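You operate a simulated robot arm through the tools that you are given. There is no shell and no other tool.

You run a simulated two-armed robot. Do the job below in one go: nothing can be reset, and whatever is moved stays where it is left.

Task
Fetch the foils carton from the small table top and set it on the blue board. Put the film carton on the small table top away on the top shelf of the store rack. Open the cold cabinet door, fetch the short grey weight and set it on the upper shelf of the cold cabinet and shut the door again. Press the scale gross button two times. Take the teal-banded jug on the service table top and put it away on the middle shelf of the store rack. Open the right drawer of the tall cupboard, put the clear cup in the inside of the right drawer of the tall cupboard, then shut the drawer. Do these in any order. Set down upright: foils carton, film carton, short grey weight, teal-banded jug, clear cup.

The check looks at the end state, three seconds after you hand in, the way a careful person would. Anything else that was tipped, shoved, dropped, spilled or broken makes it a failure.

Robot
Two 6-joint arms with two-finger grippers on one trunk, on a base that moves. Base frame: it is fixed to the floor where the robot stands at the start and does not move with it; the origin is under the middle of the robot, x ahead of it, y to its left, z up. Units: cm, degrees, N and s.
The left shoulder is at the start at [7, 14.8, 145.7], the right one opposite. With the tool pointing down near the work surface each hand reaches from about 38 to 66 cm from the robot's upright axis, wherever it stands, measured 20 degrees to its own side. Places, roughly: blue board (27x20x2 cm) [-150, -280, 90]; clear cup (10x10x10 cm) [-260, -80, 90]; cold cabinet door [160, -30, 70]; film carton [-125, -300, 100]; foils carton [-150, -325, 100]; inside of the right drawer of the tall cupboard [-510, -190, 60]; middle shelf of the store rack [-20, -460, 100]; right drawer of the tall cupboard [-490, -190, 70]; scale gross button [-60, -240, 90]; short grey weight [-75, -300, 100]; teal-banded jug [-250, -175, 100]; top shelf of the store rack [-20, -460, 170]; upper shelf of the cold cabinet [190, -20, 80]. Payload 2.45 kg a hand.
The TCP of each hand is the grasp point between the finger pads, 3 cm short of the fingertips. In the tool frame z runs along the fingers and y along their closing line. The gripper opens to 10.6 cm; its body begins 7.9 cm behind the TCP.
Orientation is told as [roll, pitch, yaw] about the base's x, y, z axes, in that order, counted from this pose: with the fingers straight down and closing along the base's y, the tool's x points along the base's -x, its y along +y and its z along -z.

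Tools
- The arms move only by the tool arm_command. It takes "left_rows", "right_rows" or both (then of equal length, played together; a hand with none holds still); each is a list of rows, each a list of 7 numbers: the shift along the tool's x, y, z in units of 30 mm (1.0 is 30 mm), then the turn, a rotation vector about the tool's x, y, z in units of 8 degrees (1.0 is 8 degrees), then the opening in per cent of the stroke, from 0 (shut) to 100 (fully open). In form: [[dx, dy, dz, ax, ay, az, claw], ...]. A call has 1 to 20 rows; each row shifts and turns the commanded pose from where the row before left it, along the tool's axes as they then stand. A call with a number of a shift or a turn outside -1 to 1 is refused whole. A row lasts 0.2 s, in which the tool goes at most 5 cm and 8.6 degrees; a call with a longer step from one row to the next is refused whole, and so is a gripper value outside its range. Where a pose cannot be reached the arm comes as near as it can. A force on the tool above 40 N (or 10 N above the force at the start of the call, whichever is more), or a blocked arm, ends the call early, and 0.2 s more pass. Each finger travels about 7.2 cm/s and halts on what it meets, pressing with about 21 N; the grip force reading is that of the motor and also rises with nothing between the fingers. The clock runs only during rows and for 0.2 s after the last one: add rows that do not move to give the fingers time. It gives the time, the measured TCP pose, the force on the tool (base axes), the opening and the grip force at its end, in the units of the frame above (readings bear some noise), with the torque about the TCP (base axes, N m) and any sound that the robot's microphone picked up.
- Cameras (640 x 400 px; columns grow to the right, rows downward): "scene" is now at [12.66, -1.4, 166.96]; the picture's right is [-0.16, -0.99, 0.00], its down [-0.74, 0.12, -0.66] and it looks along [0.65, -0.11, -0.75] (base axes); focal length 289 px, centre (320, 200). "left" rides on the left gripper at [7.6, 0.2, -10.6] in its tool frame; the picture's right is [-0.02, 1.00, 0.00], its down [-0.78, -0.02, -0.62] and it looks along [-0.62, -0.01, 0.78] (tool axes); focal length 247 px, centre (320, 200). "right" rides on the right gripper at [7.6, -0.2, -10.6] in its tool frame; the picture's right is [0.02, 1.00, 0.00], its down [-0.78, 0.02, -0.62] and it looks along [-0.62, 0.01, 0.78] (tool axes); focal length 247 px, centre (320, 200). There is no depth. A picture from a camera that has moved, and an enlarged one, comes with that camera's place and axes in the base frame and with its lens.
- capture(camera): a new picture of that camera. The clock stands still meanwhile.
- raise_lower(by): slides the trunk up (or, below 0, down) by that many cm; the arms and the scene camera ride with it, the base frame stays. It gives what a move gives, with no picture.
- base_move(legs): drives the robot by 1 to 6 legs, each [ahead, left, turn to the left] in cm, cm and degrees, along the robot's own axes; the way and the turn of a leg run together, so that a leg with both is an arc; at most 150 cm and 180 degrees a leg. The arms and the cameras ride along, it lands a little off, and it stops where it bumps. It gives what a move gives.
- pan_tilt(pan, tilt): turns the head with the scene camera to pan (to the left, within 86 degrees either way) and tilt (down, from -29 to 69), counted from straight ahead of the robot. It gives what a move gives.
- close_up(camera, box): a new picture of the part [left, top, right, bottom] of that camera's present view, enlarged. The clock stands still meanwhile.
- close_job(): hands the job in; it is judged then, once.

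Places have to be worked out from the pictures, the camera data and where the tool is seen. Open the grippers and draw the arms clear of the work before you hand the job in, unless the task says otherwise.

The tools are called after "Request:" by a JSON object that holds its "fn" and its "kwargs". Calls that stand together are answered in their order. arm_command: Moves the arms, as the interface text tells. Its arguments: {"type":"object","properties":{"left_rows":{"type":"array","items":{"type":"array","items":{"type":"number"}}},"right_rows":{"type":"array","items":{"type":"array","items":{"type":"number"}}}},"required":[]} The other tools are called the same way: raise_lower (by) moves the trunk up or down; base_move (legs) drives the base; pan_tilt (pan, tilt) turns the head that bears the scene camera; capture (camera) takes a picture; close_up (camera, box) takes an enlarged picture of a part of a camera's view; close_job () hands the job in.

At the start:

```text
time_s: 0.0
left_tcp_pos: [44.91, 17.69, 105.17]
left_tcp_rot: [0.0, 0.0, 0.0]
left_force: [0.6, -0.1, -0.6]
left_ft_torque: [-0.03, 0.03, 0.01]
left_finger_gap: 10.63
left_grip_force: 0.1
right_tcp_pos: [39.55, -18.24, 104.97]
right_tcp_rot: [0.0, 0.0, 0.1]
right_force: [0.4, -0.5, -0.5]
right_ft_torque: [-0.01, 0.02, 0.02]
right_finger_gap: 10.59
right_grip_force: 0.0
trunk travel left (down, up): [-93.0, 1.0]
robot x, y, heading: [0.14, 0.15, -0.1]
head pan, tilt (commanded): [-9.3, 48.5]
```

scene: 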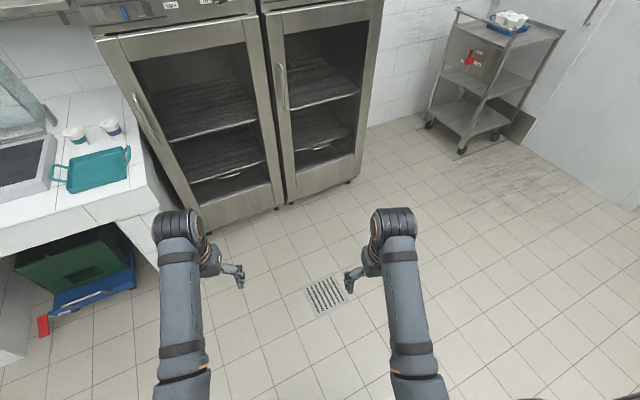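
right: 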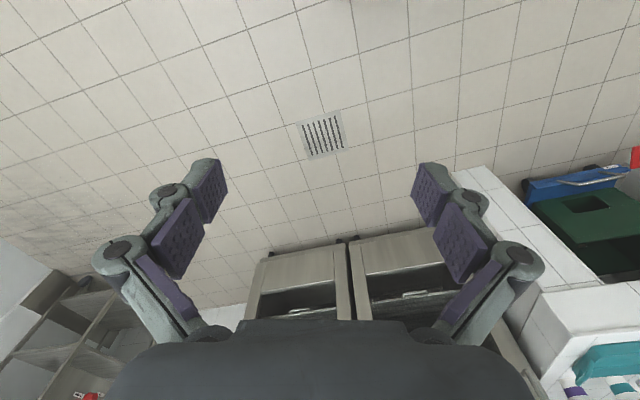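
left: 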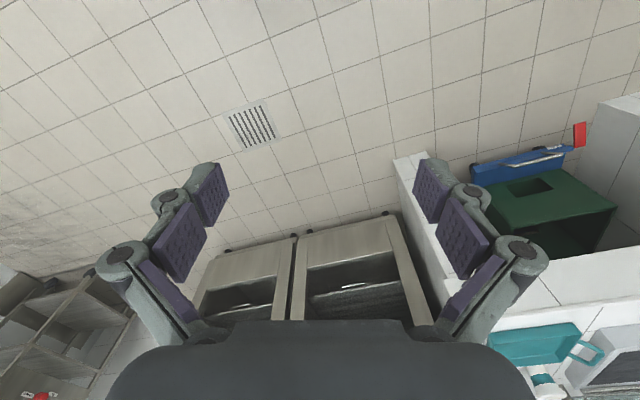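

I'll start by looking around: the picture shows two cold cabinets ahead, so I first tilt the head up and look ahead.

Request:
{"fn": "pan_tilt", "kwargs": {"pan": -10, "tilt": 30}}

Request:
{"fn": "capture", "kwargs": {"camera": "scene"}}

```text
time_s: 0.8
left_tcp_pos: [44.86, 17.83, 105.12]
left_tcp_rot: [0.0, 0.0, 0.1]
left_force: [-0.6, 0.2, 0.7]
left_ft_torque: [-0.02, -0.01, 0.01]
left_finger_gap: 10.61
left_grip_force: 0.0
right_tcp_pos: [39.46, -18.28, 105.03]
right_tcp_rot: [-0.1, -0.1, -0.1]
right_force: [-0.8, -0.2, 0.0]
right_ft_torque: [0.01, -0.01, 0.0]
right_finger_gap: 10.57
right_grip_force: 0.1
trunk travel left (down, up): [-93.0, 1.0]
robot x, y, heading: [0.17, -0.3, 0.0]
head pan, tilt (commanded): [-10.0, 30.0]
```

```text
taken
camera scene: at [13.83, -1.71, 169.7], right [-0.17, -0.98, 0.0], down [-0.49, 0.09, -0.87], along [0.85, -0.15, -0.5], focal length 289 px, centre (320, 200)
```

scene: 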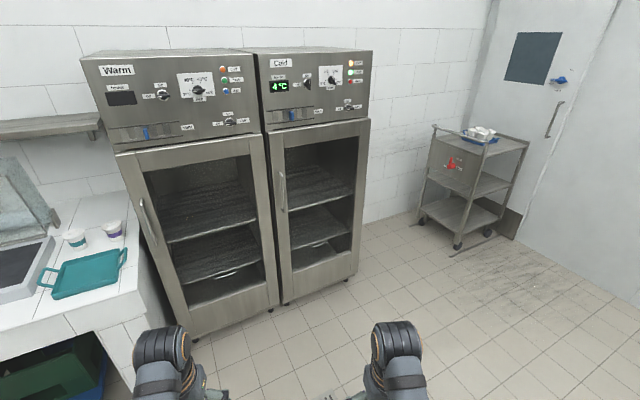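

The left cabinet is labelled Warm, the right Cold (4 °C). I take a close-up of the cold cabinet's panel and door.

Request:
{"fn": "close_up", "kwargs": {"camera": "scene", "box": [240, 40, 400, 140]}}

Request:
{"fn": "close_up", "kwargs": {"camera": "scene", "box": [240, 120, 400, 310]}}

Request:
{"fn": "pan_tilt", "kwargs": {"pan": -70, "tilt": 25}}

Request:
{"fn": "capture", "kwargs": {"camera": "scene"}}

Request:
{"fn": "pan_tilt", "kwargs": {"pan": 70, "tilt": 25}}

Request:
{"fn": "capture", "kwargs": {"camera": "scene"}}

```text
4.00 times, centred on (320, 90) of scene
camera zoom: at [13.83, -1.71, 169.7], right [-0.17, -0.98, 0.0], down [-0.49, 0.09, -0.87], along [0.85, -0.15, -0.5], focal length 1154 px, centre (320, 640)
```

zoom: 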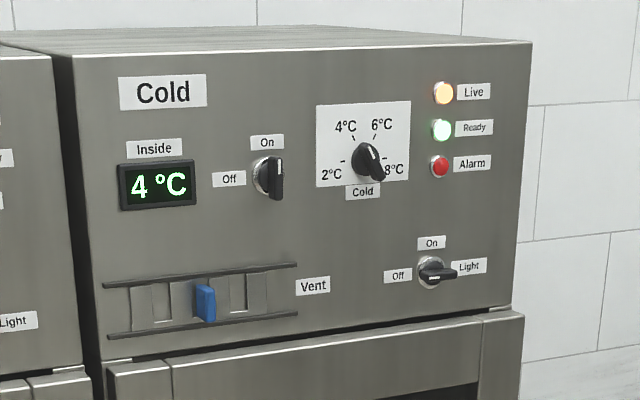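

```text
2.11 times, centred on (320, 215) of scene
camera zoom: at [13.83, -1.71, 169.7], right [-0.17, -0.98, 0.0], down [-0.49, 0.09, -0.87], along [0.85, -0.15, -0.5], focal length 608 px, centre (320, 168)
```

zoom: 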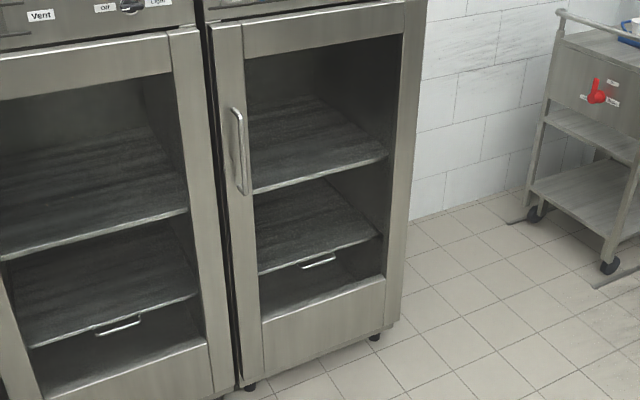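

```text
time_s: 2.1
left_tcp_pos: [44.82, 17.83, 105.07]
left_tcp_rot: [-0.1, 0.0, -0.1]
left_force: [-0.5, -1.0, 0.8]
left_ft_torque: [-0.01, -0.01, 0.0]
left_finger_gap: 10.6
left_grip_force: 0.1
right_tcp_pos: [39.68, -18.3, 105.22]
right_tcp_rot: [0.0, 0.0, 0.1]
right_force: [-0.2, 1.1, -0.3]
right_ft_torque: [-0.03, 0.03, 0.03]
right_finger_gap: 10.57
right_grip_force: 0.0
trunk travel left (down, up): [-93.0, 1.0]
robot x, y, heading: [0.22, 0.21, -0.1]
head pan, tilt (commanded): [-70.0, 25.0]
```

```text
taken
camera scene: at [8.09, -8.8, 170.5], right [-0.94, -0.34, 0.0], down [-0.14, 0.4, -0.91], along [0.31, -0.85, -0.42], focal length 289 px, centre (320, 200)
```

scene: 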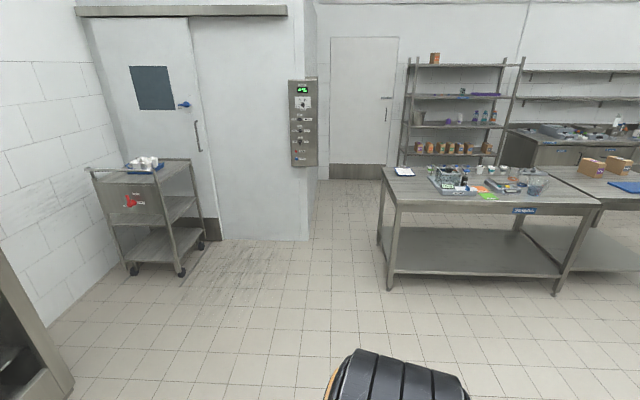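

```text
time_s: 4.3
left_tcp_pos: [44.78, 17.7, 105.12]
left_tcp_rot: [-0.2, 0.0, 0.0]
left_force: [-0.5, 1.0, -0.3]
left_ft_torque: [0.0, -0.02, 0.0]
left_finger_gap: 10.6
left_grip_force: 0.0
right_tcp_pos: [39.55, -18.33, 105.05]
right_tcp_rot: [0.1, 0.0, 0.0]
right_force: [-0.6, -0.5, 0.3]
right_ft_torque: [0.0, -0.02, -0.01]
right_finger_gap: 10.59
right_grip_force: 0.1
trunk travel left (down, up): [-93.0, 1.0]
robot x, y, heading: [0.1, 0.17, 0.1]
head pan, tilt (commanded): [70.0, 25.0]
```

```text
taken
camera scene: at [8.08, 8.52, 170.5], right [0.94, -0.34, 0.0], down [-0.14, -0.4, -0.91], along [0.31, 0.85, -0.42], focal length 289 px, centre (320, 200)
```

scene: 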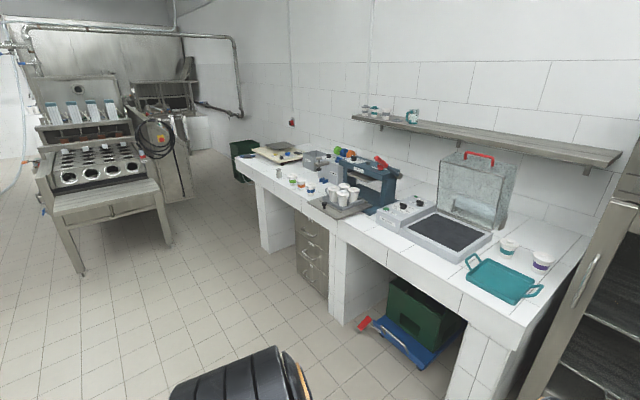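

The store rack and tables are on the robot's right side/behind. I turn the base right by 120° in place (nothing close around) and look.

Request:
{"fn": "base_move", "kwargs": {"legs": [[0, 0, -120]]}}

Request:
{"fn": "pan_tilt", "kwargs": {"pan": 0, "tilt": 20}}

Request:
{"fn": "capture", "kwargs": {"camera": "scene"}}

Request:
{"fn": "pan_tilt", "kwargs": {"pan": -65, "tilt": 20}}

Request:
{"fn": "capture", "kwargs": {"camera": "scene"}}

```text
time_s: 9.8
left_tcp_pos: [-7.3, -47.67, 104.99]
left_tcp_rot: [0.0, 0.0, -120.3]
left_force: [-0.2, -0.3, 0.7]
left_ft_torque: [-0.01, -0.04, 0.03]
left_finger_gap: 10.61
left_grip_force: 0.1
right_tcp_pos: [-35.81, -24.93, 105.05]
right_tcp_rot: [-0.1, 0.1, -120.2]
right_force: [0.2, 0.0, 0.5]
right_ft_torque: [-0.01, -0.03, -0.01]
right_finger_gap: 10.61
right_grip_force: 0.0
trunk travel left (down, up): [-93.0, 1.0]
robot x, y, heading: [0.06, -0.08, -120.2]
head pan, tilt (commanded): [70.0, 25.0]
```

```text
time_s: 11.2
left_tcp_pos: [-7.26, -47.72, 105.16]
left_tcp_rot: [-0.2, 0.0, -120.3]
left_force: [-0.5, 0.2, 0.1]
left_ft_torque: [0.0, 0.01, -0.01]
left_finger_gap: 10.57
left_grip_force: 0.0
right_tcp_pos: [-35.87, -24.97, 105.2]
right_tcp_rot: [0.0, 0.0, -120.3]
right_force: [0.3, 0.0, -0.1]
right_ft_torque: [0.03, 0.01, 0.0]
right_finger_gap: 10.61
right_grip_force: 0.1
trunk travel left (down, up): [-93.0, 1.0]
robot x, y, heading: [0.14, -0.14, -120.2]
head pan, tilt (commanded): [0.0, 20.0]
```

```text
taken
camera scene: at [-7.33, -12.52, 171.31], right [-0.86, 0.5, 0.0], down [0.17, 0.3, -0.94], along [-0.47, -0.81, -0.34], focal length 289 px, centre (320, 200)
```

scene: 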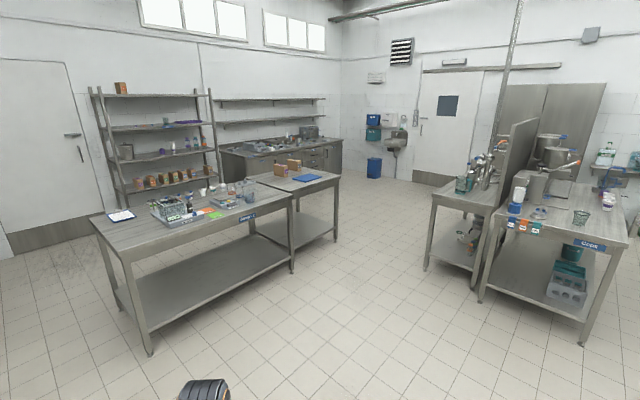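

```text
time_s: 12.5
left_tcp_pos: [-7.28, -47.65, 105.15]
left_tcp_rot: [-0.1, 0.0, -120.4]
left_force: [-0.5, 0.0, -0.1]
left_ft_torque: [0.04, 0.0, 0.0]
left_finger_gap: 10.6
left_grip_force: 0.0
right_tcp_pos: [-35.8, -24.85, 105.03]
right_tcp_rot: [0.0, -0.1, -120.3]
right_force: [-0.6, 0.6, 0.3]
right_ft_torque: [0.02, 0.04, 0.0]
right_finger_gap: 10.61
right_grip_force: 0.0
trunk travel left (down, up): [-93.0, 1.0]
robot x, y, heading: [0.02, -0.06, -120.5]
head pan, tilt (commanded): [-65.0, 20.0]
```

```text
taken
camera scene: at [-11.91, -3.63, 171.31], right [0.09, 1.0, 0.0], down [0.34, -0.03, -0.94], along [-0.94, 0.09, -0.34], focal length 289 px, centre (320, 200)
```

scene: 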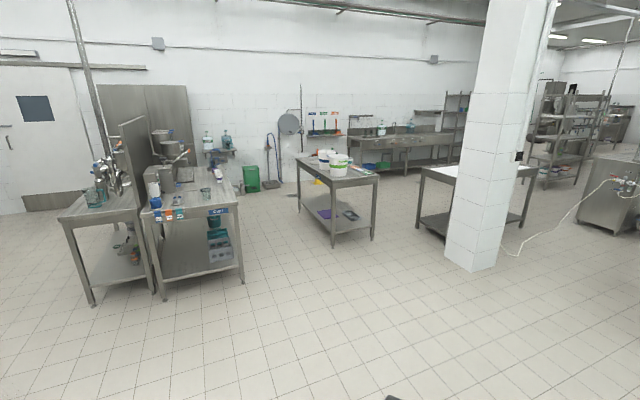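

Two tables near (x −45..−150, y −230..−330), a drinks counter around (−255, −100), and a tall cupboard beyond. I turn the head back and zoom in on each group.

Request:
{"fn": "close_up", "kwargs": {"camera": "scene", "box": [60, 110, 260, 235]}}

Request:
{"fn": "pan_tilt", "kwargs": {"pan": 0, "tilt": 20}}

Request:
{"fn": "close_up", "kwargs": {"camera": "scene", "box": [80, 70, 240, 220]}}

Request:
{"fn": "close_up", "kwargs": {"camera": "scene", "box": [130, 150, 340, 260]}}

Request:
{"fn": "close_up", "kwargs": {"camera": "scene", "box": [420, 90, 640, 260]}}

Request:
{"fn": "close_up", "kwargs": {"camera": "scene", "box": [210, 90, 440, 210]}}

```text
3.20 times, centred on (160, 172) of scene
camera zoom: at [-11.91, -3.63, 171.31], right [0.09, 1.0, 0.0], down [0.34, -0.03, -0.94], along [-0.94, 0.09, -0.34], focal length 923 px, centre (832, 288)
```

zoom: 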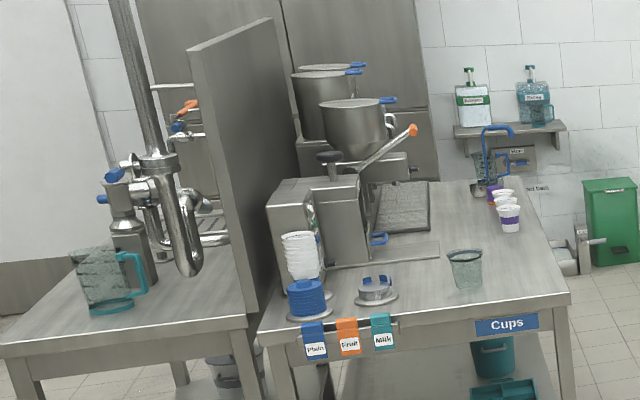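

```text
time_s: 13.9
left_tcp_pos: [-7.23, -47.78, 105.06]
left_tcp_rot: [-0.1, 0.0, -120.3]
left_force: [0.3, 0.3, -0.9]
left_ft_torque: [0.0, -0.01, -0.03]
left_finger_gap: 10.59
left_grip_force: 0.1
right_tcp_pos: [-35.91, -24.86, 105.11]
right_tcp_rot: [0.1, 0.0, -120.2]
right_force: [-0.3, -0.8, -0.6]
right_ft_torque: [-0.02, 0.0, 0.0]
right_finger_gap: 10.62
right_grip_force: 0.1
trunk travel left (down, up): [-93.0, 1.0]
robot x, y, heading: [0.1, -0.16, -120.4]
head pan, tilt (commanded): [0.0, 20.0]
```

```text
2.67 times, centred on (160, 145) of scene
camera zoom: at [-7.35, -12.51, 171.31], right [-0.86, 0.51, 0.0], down [0.17, 0.3, -0.94], along [-0.47, -0.81, -0.34], focal length 770 px, centre (747, 347)
```

zoom: 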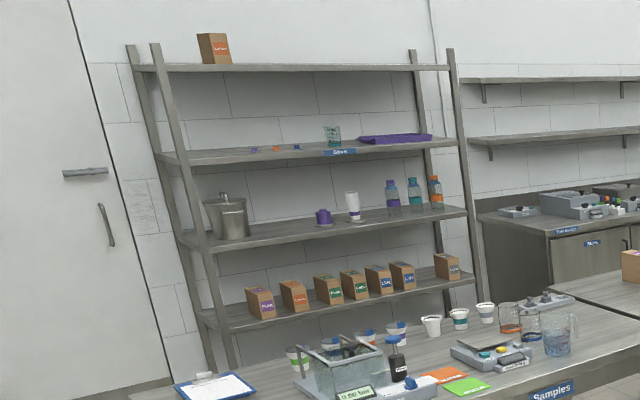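

```text
3.05 times, centred on (235, 205) of scene
camera zoom: at [-7.35, -12.51, 171.31], right [-0.86, 0.51, 0.0], down [0.17, 0.3, -0.94], along [-0.47, -0.81, -0.34], focal length 880 px, centre (579, 185)
```

zoom: 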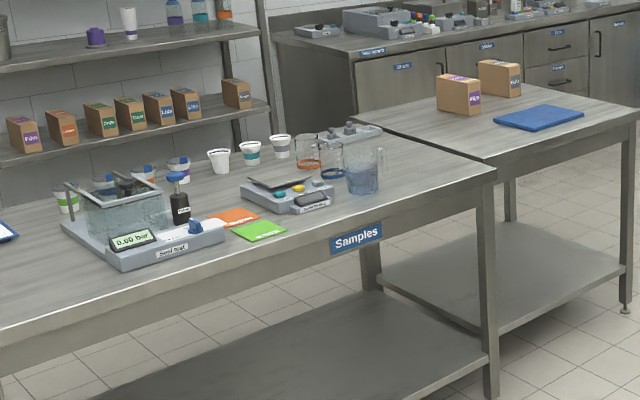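

```text
2.35 times, centred on (530, 175) of scene
camera zoom: at [-7.35, -12.51, 171.31], right [-0.86, 0.51, 0.0], down [0.17, 0.3, -0.94], along [-0.47, -0.81, -0.34], focal length 679 px, centre (-174, 259)
```

zoom: 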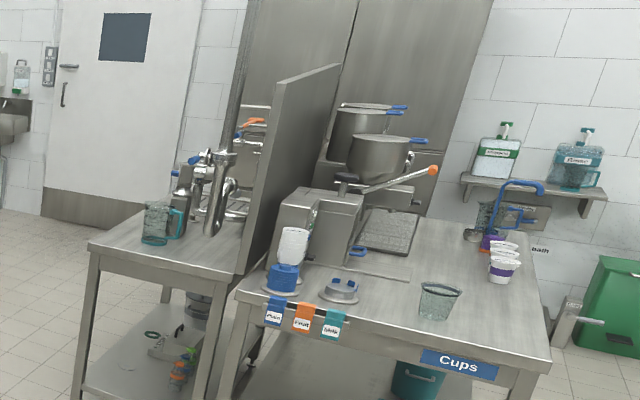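

```text
2.78 times, centred on (325, 150) of scene
camera zoom: at [-7.35, -12.51, 171.31], right [-0.86, 0.51, 0.0], down [0.17, 0.3, -0.94], along [-0.47, -0.81, -0.34], focal length 803 px, centre (306, 339)
```

zoom: 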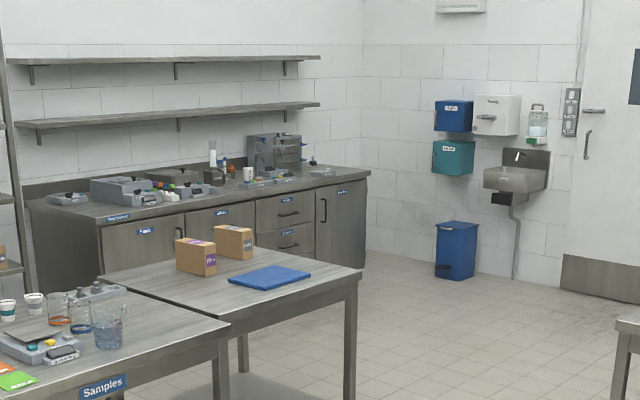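

The small table with two cartons and the blue board sits at about x −105..−175, y −235..−320 and looks turned by ~17°. I drive closer, stopping well short, to look from about (−120, −130).

Request:
{"fn": "base_move", "kwargs": {"legs": [[90, -19, 0], [83, -19, 0], [0, 0, 40]]}}

Request:
{"fn": "pan_tilt", "kwargs": {"pan": 0, "tilt": 30}}

Request:
{"fn": "capture", "kwargs": {"camera": "scene"}}

```text
time_s: 24.8
left_tcp_pos: [-95.68, -171.55, 105.01]
left_tcp_rot: [-0.1, 0.0, -79.9]
left_force: [0.0, 0.6, -0.2]
left_ft_torque: [0.02, 0.02, 0.0]
left_finger_gap: 10.6
left_grip_force: 0.0
right_tcp_pos: [-132.07, -172.76, 105.11]
right_tcp_rot: [-0.1, 0.0, -79.8]
right_force: [-0.7, -0.2, 0.2]
right_ft_torque: [-0.05, -0.03, 0.02]
right_finger_gap: 10.59
right_grip_force: 0.0
trunk travel left (down, up): [-93.0, 1.0]
robot x, y, heading: [-121.16, -130.74, -79.9]
head pan, tilt (commanded): [0.0, 20.0]
```

```text
time_s: 25.5
left_tcp_pos: [-95.65, -171.53, 105.09]
left_tcp_rot: [-0.1, 0.1, -80.0]
left_force: [0.6, 0.3, -0.2]
left_ft_torque: [0.02, 0.05, 0.01]
left_finger_gap: 10.57
left_grip_force: 0.0
right_tcp_pos: [-132.09, -172.63, 105.08]
right_tcp_rot: [0.0, 0.0, -80.0]
right_force: [0.2, 0.2, -0.2]
right_ft_torque: [0.02, 0.01, 0.03]
right_finger_gap: 10.59
right_grip_force: 0.1
trunk travel left (down, up): [-93.0, 1.0]
robot x, y, heading: [-120.58, -130.61, -80.0]
head pan, tilt (commanded): [0.0, 30.0]
```

```text
taken
camera scene: at [-118.57, -144.58, 169.71], right [-0.98, -0.18, 0.0], down [-0.09, 0.49, -0.87], along [0.15, -0.85, -0.5], focal length 289 px, centre (320, 200)
```

scene: 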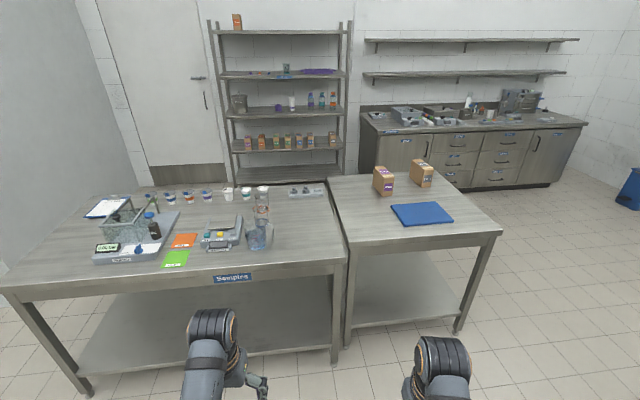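

Much clearer now: film/foils cartons and board on the small table, the scale in the middle of the samples table, weights at the far right of the samples table. I zoom in on these.

Request:
{"fn": "close_up", "kwargs": {"camera": "scene", "box": [340, 140, 500, 240]}}

Request:
{"fn": "close_up", "kwargs": {"camera": "scene", "box": [190, 170, 350, 280]}}

Request:
{"fn": "close_up", "kwargs": {"camera": "scene", "box": [60, 170, 220, 270]}}

Request:
{"fn": "close_up", "kwargs": {"camera": "scene", "box": [200, 0, 360, 190]}}

```text
4.00 times, centred on (420, 190) of scene
camera zoom: at [-118.57, -144.58, 169.71], right [-0.98, -0.18, 0.0], down [-0.09, 0.49, -0.87], along [0.15, -0.85, -0.5], focal length 1154 px, centre (-80, 240)
```

zoom: 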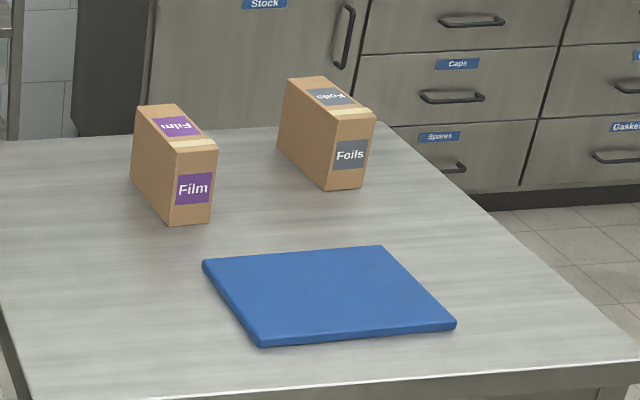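

```text
3.64 times, centred on (270, 225) of scene
camera zoom: at [-118.57, -144.58, 169.71], right [-0.98, -0.18, 0.0], down [-0.09, 0.49, -0.87], along [0.15, -0.85, -0.5], focal length 1049 px, centre (502, 109)
```

zoom: 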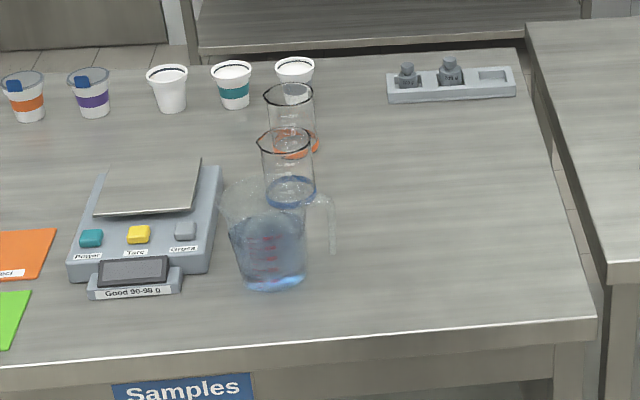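

```text
4.00 times, centred on (140, 220) of scene
camera zoom: at [-118.57, -144.58, 169.71], right [-0.98, -0.18, 0.0], down [-0.09, 0.49, -0.87], along [0.15, -0.85, -0.5], focal length 1154 px, centre (1040, 120)
```

zoom: 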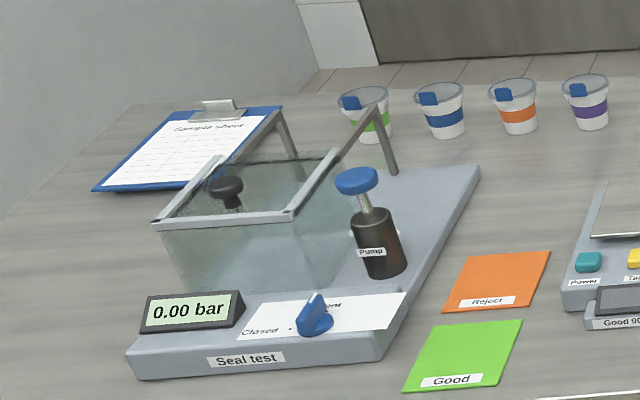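

```text
2.11 times, centred on (280, 95) of scene
camera zoom: at [-118.57, -144.58, 169.71], right [-0.98, -0.18, 0.0], down [-0.09, 0.49, -0.87], along [0.15, -0.85, -0.5], focal length 608 px, centre (404, 421)
```

zoom: 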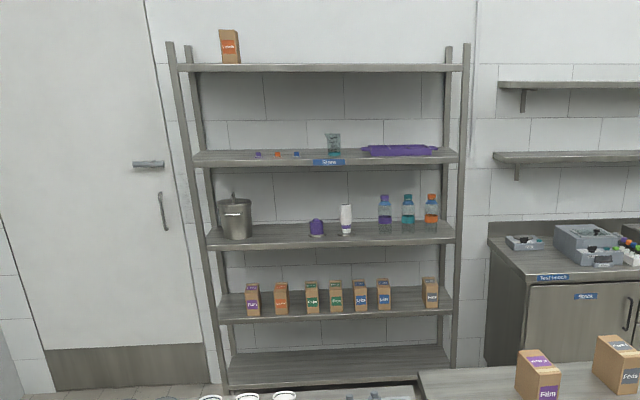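

The labels read well: Film (left) and Foils (right), the scale has Power/Tare/Gross buttons (Gross is the grey one), and the weights stand in a small holder. I tilt the head fully down to see the robot's own base extent.

Request:
{"fn": "pan_tilt", "kwargs": {"pan": 0, "tilt": 69}}

Request:
{"fn": "capture", "kwargs": {"camera": "scene"}}

Request:
{"fn": "capture", "kwargs": {"camera": "right"}}

```text
time_s: 26.5
left_tcp_pos: [-95.6, -171.66, 105.07]
left_tcp_rot: [-0.1, 0.0, -79.9]
left_force: [-0.2, 0.1, 0.3]
left_ft_torque: [-0.02, 0.02, -0.02]
left_finger_gap: 10.58
left_grip_force: 0.1
right_tcp_pos: [-131.98, -172.63, 105.07]
right_tcp_rot: [0.1, 0.0, -79.9]
right_force: [0.4, -0.9, 0.1]
right_ft_torque: [0.02, 0.01, 0.01]
right_finger_gap: 10.61
right_grip_force: 0.1
trunk travel left (down, up): [-93.0, 1.0]
robot x, y, heading: [-121.14, -130.4, -79.6]
head pan, tilt (commanded): [0.0, 68.8]
```

```text
taken
camera scene: at [-119.19, -141.19, 164.56], right [-0.98, -0.18, 0.0], down [-0.16, 0.92, -0.36], along [0.06, -0.36, -0.93], focal length 289 px, centre (320, 200)
```

scene: 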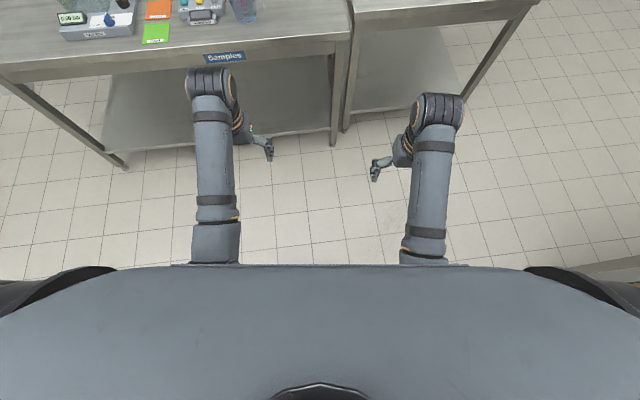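

```text
taken
camera right: at [-133.48, -165.2, 115.67], right [0.98, 0.2, 0.0], down [0.15, -0.77, 0.62], along [0.12, -0.61, -0.78], focal length 247 px, centre (320, 200)
```

right: 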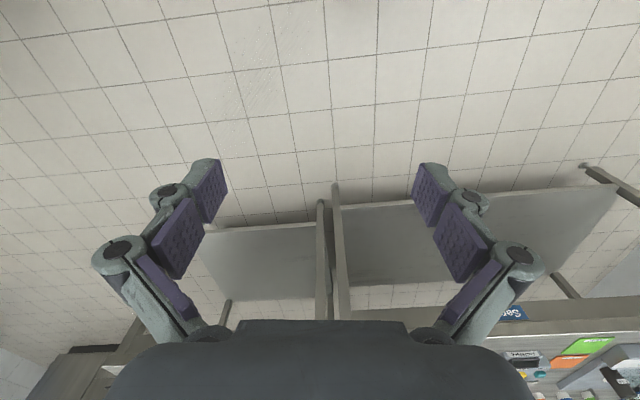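

I don't know the base's footprint; I rotate the right hand (free space, 60 cm from the table) about its own axis so its camera looks back at the robot's base.

Request:
{"fn": "arm_command", "kwargs": {"right_rows": [[0, 0, 0, 0, 0, 1, 100], [0, 0, 0, 0, 0, 1, 100], [0, 0, 0, 0, 0, 1, 100], [0, 0, 0, 0, 0, 1, 100], [0, 0, 0, 0, 0, 1, 100], [0, 0, 0, 0, 0, 1, 100], [0, 0, 0, 0, 0, 1, 100], [0, 0, 0, 0, 0, 1, 100], [0, 0, 0, 0, 0, 1, 100], [0, 0, 0, 0, 0, 1, 100], [0, 0, 0, 0, 0, 1, 100], [0, 0, 0, 0, 0, 1, 100], [0, 0, 0, 0, 0, 1, 100], [0, 0, 0, 0, 0, 1, 100], [0, 0, 0, 0, 0, 1, 100], [0, 0, 0, 0, 0, 1, 100], [0, 0, 0, 0, 0, 1, 100], [0, 0, 0, 0, 0, 1, 100], [0, 0, 0, 0, 0, 1, 100], [0, 0, 0, 0, 0, 1, 100]]}}

Request:
{"fn": "capture", "kwargs": {"camera": "right"}}

```text
time_s: 30.7
left_tcp_pos: [-95.49, -171.63, 105.06]
left_tcp_rot: [-0.2, 0.0, -79.9]
left_force: [0.5, 0.0, 0.4]
left_ft_torque: [-0.01, 0.0, 0.04]
left_finger_gap: 10.59
left_grip_force: 0.1
right_tcp_pos: [-131.99, -172.75, 105.18]
right_tcp_rot: [0.0, 0.0, 119.8]
right_force: [-1.1, -0.4, -0.5]
right_ft_torque: [-0.02, 0.0, 0.02]
right_finger_gap: 10.61
right_grip_force: 0.0
trunk travel left (down, up): [-93.0, 1.0]
robot x, y, heading: [-120.92, -130.53, -79.9]
head pan, tilt (commanded): [0.0, 68.8]
```

```text
taken
camera right: at [-128.01, -179.22, 115.67], right [-0.86, -0.52, 0.0], down [-0.41, 0.67, 0.62], along [-0.32, 0.53, -0.78], focal length 247 px, centre (320, 200)
```

right: 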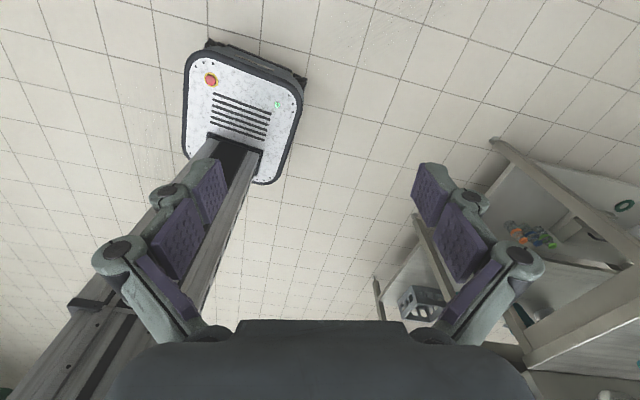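

The base is roughly 25 cm ahead of the axis and ±17 cm wide. I turn the right hand back to its normal yaw and lift both hands 21 cm so they clear everything on the tables.

Request:
{"fn": "arm_command", "kwargs": {"left_rows": [[0, 0, -0.35, 0, 0, 0, 100], [0, 0, -0.35, 0, 0, 0, 100], [0, 0, -0.35, 0, 0, 0, 100], [0, 0, -0.35, 0, 0, 0, 100], [0, 0, -0.35, 0, 0, 0, 100], [0, 0, -0.35, 0, 0, 0, 100], [0, 0, -0.35, 0, 0, 0, 100], [0, 0, -0.35, 0, 0, 0, 100], [0, 0, -0.35, 0, 0, 0, 100], [0, 0, -0.35, 0, 0, 0, 100], [0, 0, -0.35, 0, 0, 0, 100], [0, 0, -0.35, 0, 0, 0, 100], [0, 0, -0.35, 0, 0, 0, 100], [0, 0, -0.35, 0, 0, 0, 100], [0, 0, -0.35, 0, 0, 0, 100], [0, 0, -0.35, 0, 0, 0, 100], [0, 0, -0.35, 0, 0, 0, 100], [0, 0, -0.35, 0, 0, 0, 100], [0, 0, -0.35, 0, 0, 0, 100], [0, 0, -0.35, 0, 0, 0, 100]], "right_rows": [[0, 0, -0.35, 0, 0, -1, 100], [0, 0, -0.35, 0, 0, -1, 100], [0, 0, -0.35, 0, 0, -1, 100], [0, 0, -0.35, 0, 0, -1, 100], [0, 0, -0.35, 0, 0, -1, 100], [0, 0, -0.35, 0, 0, -1, 100], [0, 0, -0.35, 0, 0, -1, 100], [0, 0, -0.35, 0, 0, -1, 100], [0, 0, -0.35, 0, 0, -1, 100], [0, 0, -0.35, 0, 0, -1, 100], [0, 0, -0.35, 0, 0, -1, 100], [0, 0, -0.35, 0, 0, -1, 100], [0, 0, -0.35, 0, 0, -1, 100], [0, 0, -0.35, 0, 0, -1, 100], [0, 0, -0.35, 0, 0, -1, 100], [0, 0, -0.35, 0, 0, -1, 100], [0, 0, -0.35, 0, 0, -1, 100], [0, 0, -0.35, 0, 0, -1, 100], [0, 0, -0.35, 0, 0, -1, 100], [0, 0, -0.35, 0, 0, -1, 100]]}}

```text
time_s: 32.2
left_tcp_pos: [-96.0, -172.1, 106.96]
left_tcp_rot: [0.7, 0.1, -79.8]
left_force: [-0.9, 0.1, 0.0]
left_ft_torque: [0.02, 0.01, -0.01]
left_finger_gap: 10.6
left_grip_force: 0.1
left hand out of reach, approached as far as the arm can: row 2, 3, 4, 5, 6, 7
right_tcp_pos: [-135.62, -173.01, 107.24]
right_tcp_rot: [3.9, -8.5, 169.0]
right_force: [-0.3, 0.0, -0.6]
right_ft_torque: [-0.02, -0.02, 0.01]
right_finger_gap: 10.61
right_grip_force: 0.1
right hand out of reach, approached as far as the arm can: row 2, 3, 4, 5, 6, 7
trunk travel left (down, up): [-93.0, 1.0]
robot x, y, heading: [-120.97, -130.62, -80.0]
head pan, tilt (commanded): [0.0, 68.8]
stopped in row 7 (right hand): the arm was blocked; the commanded pose is now the measured one
```

Tool-down poses can't go higher than ~107 cm here, and the right hand got blocked mid-turn. I level the right hand and turn it back to yaw −80 without lifting.

Request:
{"fn": "arm_command", "kwargs": {"right_rows": [[0, 0, 0.4, 0.24, 0.53, 0, 100], [0, 0, 0.4, 0.24, 0.53, 0, 100], [0, 0, 0, 0, 0, -1, 100], [0, 0, 0, 0, 0, -1, 100], [0, 0, 0, 0, 0, -1, 100], [0, 0, 0, 0, 0, -1, 100], [0, 0, 0, 0, 0, -1, 100], [0, 0, 0, 0, 0, -1, 100], [0, 0, 0, 0, 0, -1, 100], [0, 0, 0, 0, 0, -1, 100], [0, 0, 0, 0, 0, -1, 100], [0, 0, 0, 0, 0, -1, 100], [0, 0, 0, 0, 0, -1, 100], [0, 0, 0, 0, 0, -1, 100], [0, 0, 0, 0, 0, -1, 100], [0, 0, 0, 0, 0, -0.9, 100]]}}

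```text
time_s: 35.6
left_tcp_pos: [-96.02, -172.16, 106.88]
left_tcp_rot: [0.5, 0.0, -79.8]
left_force: [-0.3, -0.1, 0.9]
left_ft_torque: [0.02, 0.01, -0.03]
left_finger_gap: 10.59
left_grip_force: 0.1
right_tcp_pos: [-135.73, -173.11, 104.83]
right_tcp_rot: [0.2, -0.1, -79.5]
right_force: [0.2, 0.0, -0.1]
right_ft_torque: [-0.02, 0.0, 0.04]
right_finger_gap: 10.59
right_grip_force: 0.1
trunk travel left (down, up): [-93.0, 1.0]
robot x, y, heading: [-120.87, -130.81, -79.8]
head pan, tilt (commanded): [0.0, 68.8]
```

Both hands are level again. I test a forward-tilted carry pose (fingers ~64° up from straight down, a bit further ahead and higher) on both arms, in free space.

Request:
{"fn": "arm_command", "kwargs": {"left_rows": [[-0.667, 0, 0, 0, -1, 0, 100], [-0.66, 0, 0.093, 0, -1, 0, 100], [-0.641, 0, 0.184, 0, -1, 0, 100], [-0.609, 0, 0.271, 0, -1, 0, 100], [-0.95, 0, -0.389, 0, -1, 0, 100], [-0.995, 0, -0.253, 0, -1, 0, 100], [-0.954, 0, -0.186, 0, -1, 0, 100], [-0.97, 0, -0.051, 0, -1, 0, 100]], "right_rows": [[-0.667, 0, 0, 0, -1, 0, 100], [-0.66, 0, 0.093, 0, -1, 0, 100], [-0.641, 0, 0.184, 0, -1, 0, 100], [-0.609, 0, 0.271, 0, -1, 0, 100], [-0.95, 0, -0.389, 0, -1, 0, 100], [-0.995, 0, -0.253, 0, -1, 0, 100], [-0.954, 0, -0.186, 0, -1, 0, 100], [-0.97, 0, -0.051, 0, -1, 0, 100]]}}

Request:
{"fn": "capture", "kwargs": {"camera": "scene"}}

```text
time_s: 37.4
left_tcp_pos: [-92.52, -186.62, 117.43]
left_tcp_rot: [6.0, -64.6, -85.3]
left_force: [0.7, -0.2, -0.1]
left_ft_torque: [0.0, -0.02, 0.01]
left_finger_gap: 10.6
left_grip_force: 0.1
right_tcp_pos: [-132.98, -187.46, 114.92]
right_tcp_rot: [0.4, -64.1, -79.9]
right_force: [0.1, -0.3, 0.0]
right_ft_torque: [0.01, -0.04, -0.01]
right_finger_gap: 10.58
right_grip_force: 0.1
trunk travel left (down, up): [-93.0, 1.0]
robot x, y, heading: [-120.66, -130.46, -79.9]
head pan, tilt (commanded): [0.0, 68.8]
```

```text
taken
camera scene: at [-119.2, -141.17, 164.56], right [-0.98, -0.18, 0.0], down [-0.16, 0.92, -0.36], along [0.06, -0.36, -0.93], focal length 289 px, centre (320, 200)
```

scene: 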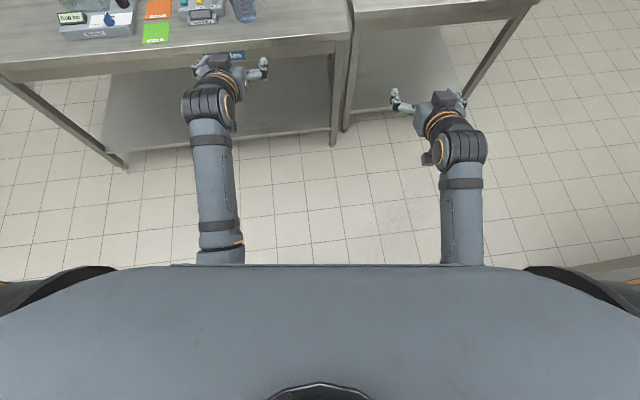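

The tilted pose works (hands at z≈115). Now I turn to about −73.5° (square to the tables), go ahead 50 cm, then strafe right past the small table's front.

Request:
{"fn": "base_move", "kwargs": {"legs": [[0, 0, 6.5], [50, 0, 0], [3, -133, 0]]}}

Request:
{"fn": "pan_tilt", "kwargs": {"pan": 20, "tilt": 45}}

Request:
{"fn": "capture", "kwargs": {"camera": "scene"}}

```text
time_s: 47.1
left_tcp_pos: [-197.85, -271.64, 116.68]
left_tcp_rot: [5.8, -63.9, -78.8]
left_force: [0.2, 0.1, 0.5]
left_ft_torque: [-0.01, -0.02, 0.0]
left_finger_gap: 10.6
left_grip_force: 0.0
right_tcp_pos: [-237.84, -277.18, 114.9]
right_tcp_rot: [0.4, -64.0, -73.6]
right_force: [-0.4, -0.3, 0.4]
right_ft_torque: [0.01, 0.03, -0.03]
right_finger_gap: 10.59
right_grip_force: 0.0
trunk travel left (down, up): [-93.0, 1.0]
robot x, y, heading: [-231.91, -219.44, -73.6]
head pan, tilt (commanded): [0.0, 68.8]
```

```text
time_s: 48.0
left_tcp_pos: [-197.61, -271.62, 116.76]
left_tcp_rot: [6.3, -63.8, -79.2]
left_force: [0.6, -0.3, -1.0]
left_ft_torque: [-0.03, -0.03, -0.01]
left_finger_gap: 10.61
left_grip_force: 0.1
right_tcp_pos: [-238.01, -277.2, 114.92]
right_tcp_rot: [0.5, -64.0, -73.5]
right_force: [0.1, -0.4, -0.3]
right_ft_torque: [0.04, -0.01, 0.01]
right_finger_gap: 10.59
right_grip_force: 0.1
trunk travel left (down, up): [-93.0, 1.0]
robot x, y, heading: [-232.23, -219.19, -73.8]
head pan, tilt (commanded): [20.0, 45.0]
```

```text
taken
camera scene: at [-225.96, -230.8, 167.44], right [-0.81, -0.59, 0.0], down [-0.42, 0.57, -0.71], along [0.42, -0.57, -0.71], focal length 289 px, centre (320, 200)
```

scene: 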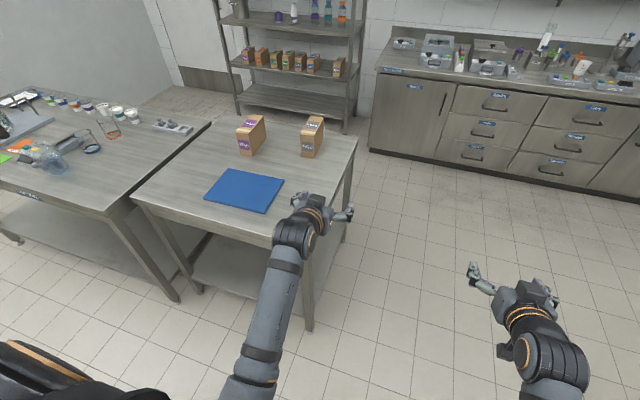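

The path along the table's right side is clear. I drive ahead 113 cm, staying ~32 cm off the table's right edge.

Request:
{"fn": "base_move", "kwargs": {"legs": [[113, 0, 0]]}}

Request:
{"fn": "pan_tilt", "kwargs": {"pan": 80, "tilt": 45}}

Request:
{"fn": "capture", "kwargs": {"camera": "scene"}}

```text
time_s: 53.7
left_tcp_pos: [-166.57, -379.6, 116.79]
left_tcp_rot: [6.2, -64.0, -79.4]
left_force: [0.3, 0.2, 0.2]
left_ft_torque: [-0.01, 0.03, 0.02]
left_finger_gap: 10.58
left_grip_force: 0.0
right_tcp_pos: [-206.78, -384.88, 114.98]
right_tcp_rot: [0.3, -64.0, -73.7]
right_force: [0.4, 0.3, 0.2]
right_ft_torque: [0.0, -0.02, 0.0]
right_finger_gap: 10.6
right_grip_force: 0.1
trunk travel left (down, up): [-93.0, 1.0]
robot x, y, heading: [-200.94, -327.04, -73.8]
head pan, tilt (commanded): [20.0, 45.0]
```

```text
time_s: 55.0
left_tcp_pos: [-166.42, -379.6, 116.76]
left_tcp_rot: [6.4, -63.8, -79.4]
left_force: [-0.4, 1.2, 0.5]
left_ft_torque: [0.0, 0.02, 0.03]
left_finger_gap: 10.58
left_grip_force: 0.1
right_tcp_pos: [-206.74, -384.96, 114.89]
right_tcp_rot: [0.4, -64.1, -73.8]
right_force: [0.2, 0.0, -0.3]
right_ft_torque: [0.01, 0.01, -0.03]
right_finger_gap: 10.62
right_grip_force: 0.1
trunk travel left (down, up): [-93.0, 1.0]
robot x, y, heading: [-200.91, -326.91, -73.8]
head pan, tilt (commanded): [80.0, 45.0]
```

```text
taken
camera scene: at [-191.28, -331.23, 167.44], right [0.11, -0.99, 0.0], down [-0.7, -0.07, -0.71], along [0.7, 0.07, -0.71], focal length 289 px, centre (320, 200)
```

scene: 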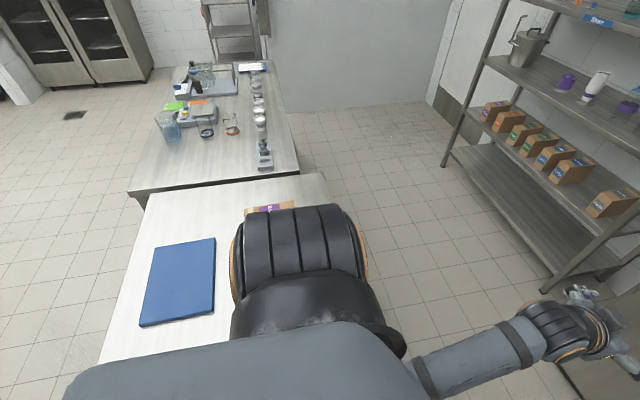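

The left elbow is high (z≈143) over the table, nothing touched. I step 10 cm away from the table and turn left 90° to face its right side.

Request:
{"fn": "base_move", "kwargs": {"legs": [[0, -10, 0], [0, 0, 90]]}}

Request:
{"fn": "pan_tilt", "kwargs": {"pan": 0, "tilt": 50}}

Request:
{"fn": "capture", "kwargs": {"camera": "scene"}}

```text
time_s: 60.0
left_tcp_pos: [-158.2, -295.05, 116.77]
left_tcp_rot: [6.3, -63.8, 11.1]
left_force: [-0.8, -1.1, -0.5]
left_ft_torque: [-0.01, -0.02, -0.03]
left_finger_gap: 10.61
left_grip_force: 0.1
right_tcp_pos: [-152.34, -335.25, 114.89]
right_tcp_rot: [0.4, -64.1, 16.8]
right_force: [-0.3, 0.5, -0.8]
right_ft_torque: [-0.01, 0.01, 0.0]
right_finger_gap: 10.57
right_grip_force: 0.0
trunk travel left (down, up): [-93.0, 1.0]
robot x, y, heading: [-210.26, -330.11, 16.8]
head pan, tilt (commanded): [80.0, 45.0]
```

```text
time_s: 61.6
left_tcp_pos: [-158.21, -295.07, 116.78]
left_tcp_rot: [6.4, -63.8, 11.1]
left_force: [-0.8, -0.6, 0.7]
left_ft_torque: [0.03, -0.03, 0.03]
left_finger_gap: 10.58
left_grip_force: 0.0
right_tcp_pos: [-152.21, -335.32, 115.05]
right_tcp_rot: [0.4, -64.0, 16.8]
right_force: [-0.2, 0.1, -0.3]
right_ft_torque: [-0.02, 0.01, 0.0]
right_finger_gap: 10.62
right_grip_force: 0.0
trunk travel left (down, up): [-93.0, 1.0]
robot x, y, heading: [-210.04, -329.85, 17.1]
head pan, tilt (commanded): [0.0, 50.0]
```

```text
taken
camera scene: at [-198.16, -326.34, 166.75], right [0.29, -0.96, 0.0], down [-0.73, -0.22, -0.64], along [0.62, 0.19, -0.77], focal length 289 px, centre (320, 200)
```

scene: 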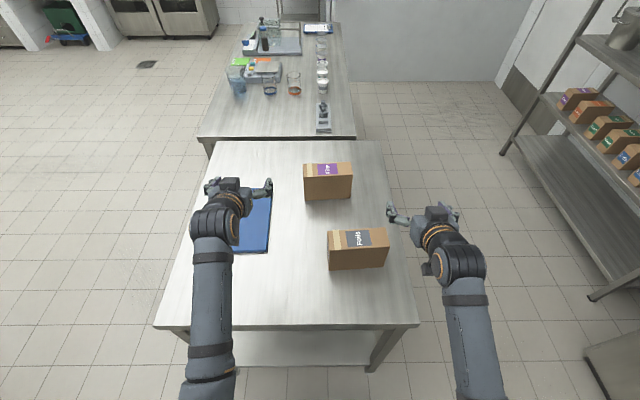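

I'm square to the table's right side (heading ≈17°). I zoom in on the cartons and the board for exact positions.

Request:
{"fn": "close_up", "kwargs": {"camera": "scene", "box": [220, 140, 420, 290]}}

```text
2.67 times, centred on (320, 215) of scene
camera zoom: at [-198.16, -326.34, 166.75], right [0.29, -0.96, 0.0], down [-0.73, -0.22, -0.64], along [0.62, 0.19, -0.77], focal length 770 px, centre (320, 160)
```

zoom: 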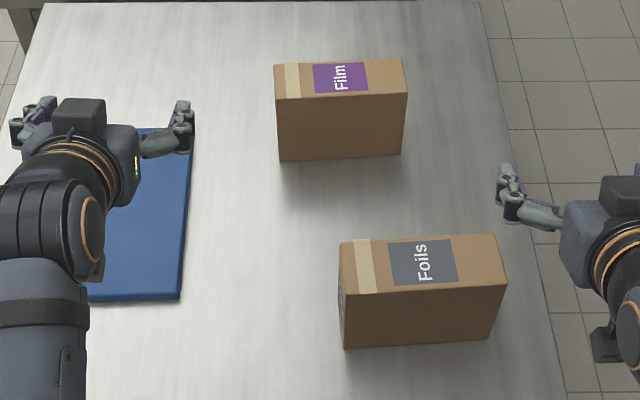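

Foils carton (15.8 × 6 × 12 cm) is centred at ≈(−155.9, −324.2), board centre ≈ 68 cm ahead / 26 cm left of the axis. I creep 5 cm closer, then swing the right hand away and bring the left hand to straight-down over the board.

Request:
{"fn": "base_move", "kwargs": {"legs": [[5, 0, 0]]}}

Request:
{"fn": "arm_command", "kwargs": {"left_rows": [[0.75, 0, 0.365, 0.8, 0, 0, 100], [0.75, 0, 0.365, 0, 0, 0, 100], [0.75, 0, 0.365, 0, 0, 0, 100], [0.75, 0, 0.365, 0, 0, 0, 100], [0, 0, 0, 0, 0.997, 0, 100], [0, 0, 0, 0, 0.997, 0, 100], [0, 0, 0, 0, 0.997, 0, 100], [0, 0, 0, 0, 0.997, 0, 100], [0, 0, 0, 0, 0.997, 0, 100], [0, 0, 0, 0, 0.997, 0, 100], [0, 0, 0, 0, 0.997, 0, 100], [0, 0, 0, 0, 0.997, 0, 100]], "right_rows": [[0, -1, 0, 0, 0, 0, 100], [0, -1, 0, 0, 0, 0, 100], [0, -1, 0, 0, 0, 0, 100], [0, -1, 0, 0, 0, 0, 100], [0, -1, 0, 0, 0, 0, 100], [0, -1, 0, 0, 0, 0, 100], [0, 0, 0, 0, 0, 0, 100], [0, 0, 0, 0, 0, 0, 100], [0, 0, 0, 0, 0, 0, 100], [0, 0, 0, 0, 0, 0, 100], [0, 0, 0, 0, 0, 0, 100], [0, 0, 0, 0, 0, 0, 100]]}}

Request:
{"fn": "capture", "kwargs": {"camera": "scene"}}

```text
time_s: 62.5
left_tcp_pos: [-154.36, -293.87, 117.27]
left_tcp_rot: [6.5, -64.3, 11.1]
left_force: [-1.8, 0.7, 1.0]
left_ft_torque: [0.01, -0.03, 0.04]
left_finger_gap: 10.63
left_grip_force: 0.0
right_tcp_pos: [-148.29, -334.15, 115.23]
right_tcp_rot: [0.4, -64.3, 16.8]
right_force: [-0.9, -0.6, 0.1]
right_ft_torque: [0.03, 0.01, 0.05]
right_finger_gap: 10.59
right_grip_force: 0.0
trunk travel left (down, up): [-93.0, 1.0]
robot x, y, heading: [-205.66, -327.97, 17.0]
head pan, tilt (commanded): [0.0, 50.0]
```

```text
time_s: 65.1
left_tcp_pos: [-153.6, -293.56, 106.67]
left_tcp_rot: [0.0, 0.2, 11.1]
left_force: [-0.6, -0.5, -0.1]
left_ft_torque: [0.0, 0.03, 0.03]
left_finger_gap: 10.61
left_grip_force: 0.1
right_tcp_pos: [-142.2, -351.16, 114.8]
right_tcp_rot: [0.4, -63.9, 16.8]
right_force: [0.4, -0.5, 0.2]
right_ft_torque: [-0.01, 0.03, 0.02]
right_finger_gap: 10.61
right_grip_force: 0.1
trunk travel left (down, up): [-93.0, 1.0]
robot x, y, heading: [-205.31, -328.0, 16.8]
head pan, tilt (commanded): [0.0, 50.0]
```

```text
taken
camera scene: at [-193.28, -324.94, 166.73], right [0.29, -0.96, 0.0], down [-0.73, -0.22, -0.64], along [0.61, 0.19, -0.77], focal length 289 px, centre (320, 200)
```

scene: 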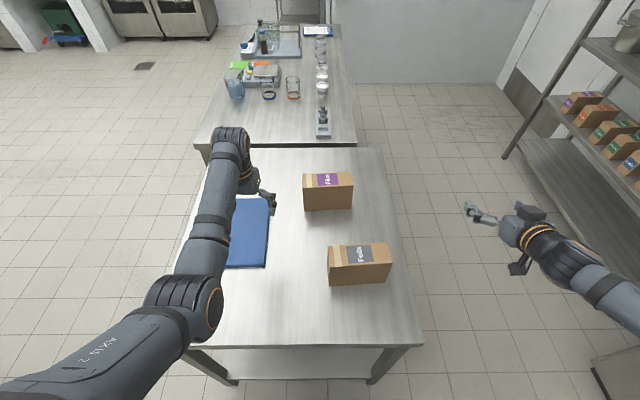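

Left hand is tool-down over the board at z 106.7. I re-measure the Foils carton from the new camera place.

Request:
{"fn": "close_up", "kwargs": {"camera": "scene", "box": [220, 160, 420, 285]}}

Request:
{"fn": "capture", "kwargs": {"camera": "left"}}

```text
3.20 times, centred on (320, 222) of scene
camera zoom: at [-193.28, -324.94, 166.73], right [0.29, -0.96, 0.0], down [-0.73, -0.22, -0.64], along [0.61, 0.19, -0.77], focal length 923 px, centre (320, 128)
```

zoom: 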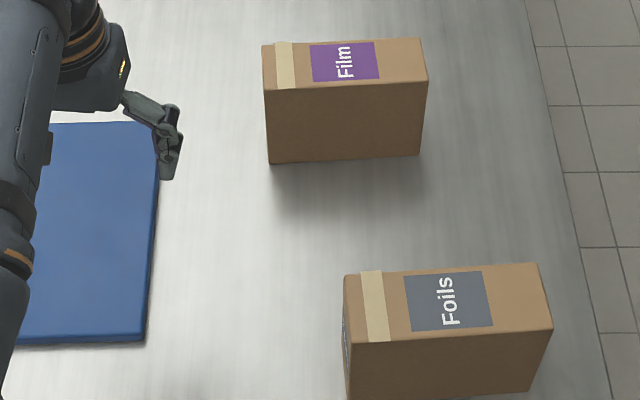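

```text
taken
camera left: at [-161.05, -294.88, 117.46], right [-0.17, 0.99, 0.0], down [0.77, 0.13, 0.62], along [0.61, 0.11, -0.79], focal length 247 px, centre (320, 200)
```

left: 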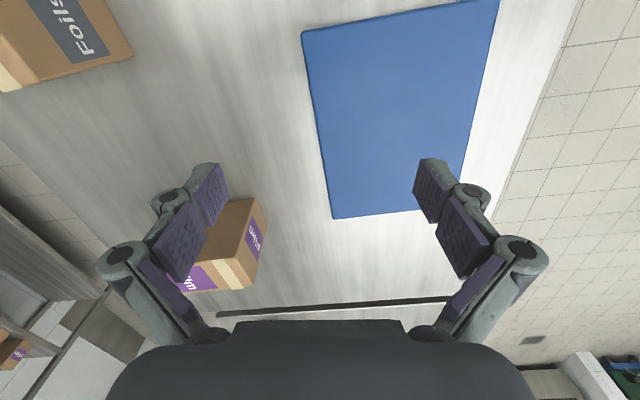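

Comparing the board's corners in both cameras shows the board top is at z≈85, so the small table top is z≈83 (not 90), and the board then measures 27×20 as told. Foils centre ≈(−152.3, −323.8), top z≈96. I now yaw the left hand to 110.9° to close across the carton's narrow side.

Request:
{"fn": "arm_command", "kwargs": {"left_rows": [[0, 0, 0, 0, 0, -1, 100], [0, 0, 0, 0, 0, -1, 100], [0, 0, 0, 0, 0, -1, 100], [0, 0, 0, 0, 0, -1, 100], [0, 0, 0, 0, 0, -1, 100], [0, 0, 0, 0, 0, -1, 100], [0, 0, 0, 0, 0, -1, 100], [0, 0, 0, 0, 0, -1, 100], [0, 0, 0, 0, 0, -1, 100], [0, 0, 0, 0, 0, -1, 100], [0, 0, 0, 0, 0, -1, 100], [0, 0, 0, 0, 0, -1, 100], [0, 0, 0, 0, 0, -0.475, 100]]}}

Request:
{"fn": "capture", "kwargs": {"camera": "left"}}

```text
time_s: 67.9
left_tcp_pos: [-153.57, -293.44, 106.83]
left_tcp_rot: [-0.1, 0.0, 111.1]
left_force: [-0.9, 0.5, -0.2]
left_ft_torque: [0.01, -0.04, -0.01]
left_finger_gap: 10.61
left_grip_force: 0.0
right_tcp_pos: [-142.28, -351.15, 114.79]
right_tcp_rot: [0.4, -64.0, 16.9]
right_force: [0.7, -0.2, -0.1]
right_ft_torque: [-0.04, -0.01, 0.0]
right_finger_gap: 10.61
right_grip_force: 0.1
trunk travel left (down, up): [-93.0, 1.0]
robot x, y, heading: [-205.81, -328.31, 16.6]
head pan, tilt (commanded): [0.0, 50.0]
```

```text
taken
camera left: at [-151.0, -300.76, 117.47], right [-0.94, -0.34, 0.0], down [-0.27, 0.74, 0.62], along [-0.21, 0.58, -0.78], focal length 247 px, centre (320, 200)
```

left: 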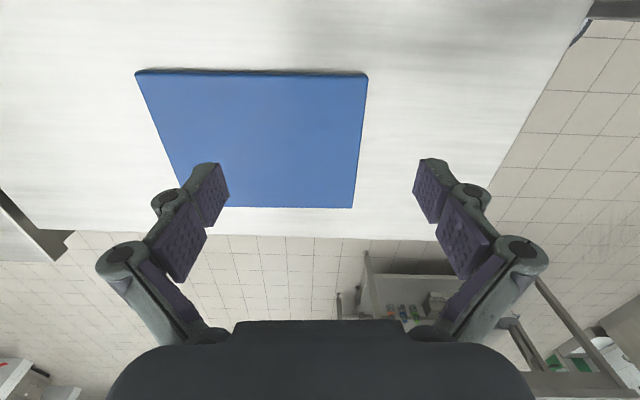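

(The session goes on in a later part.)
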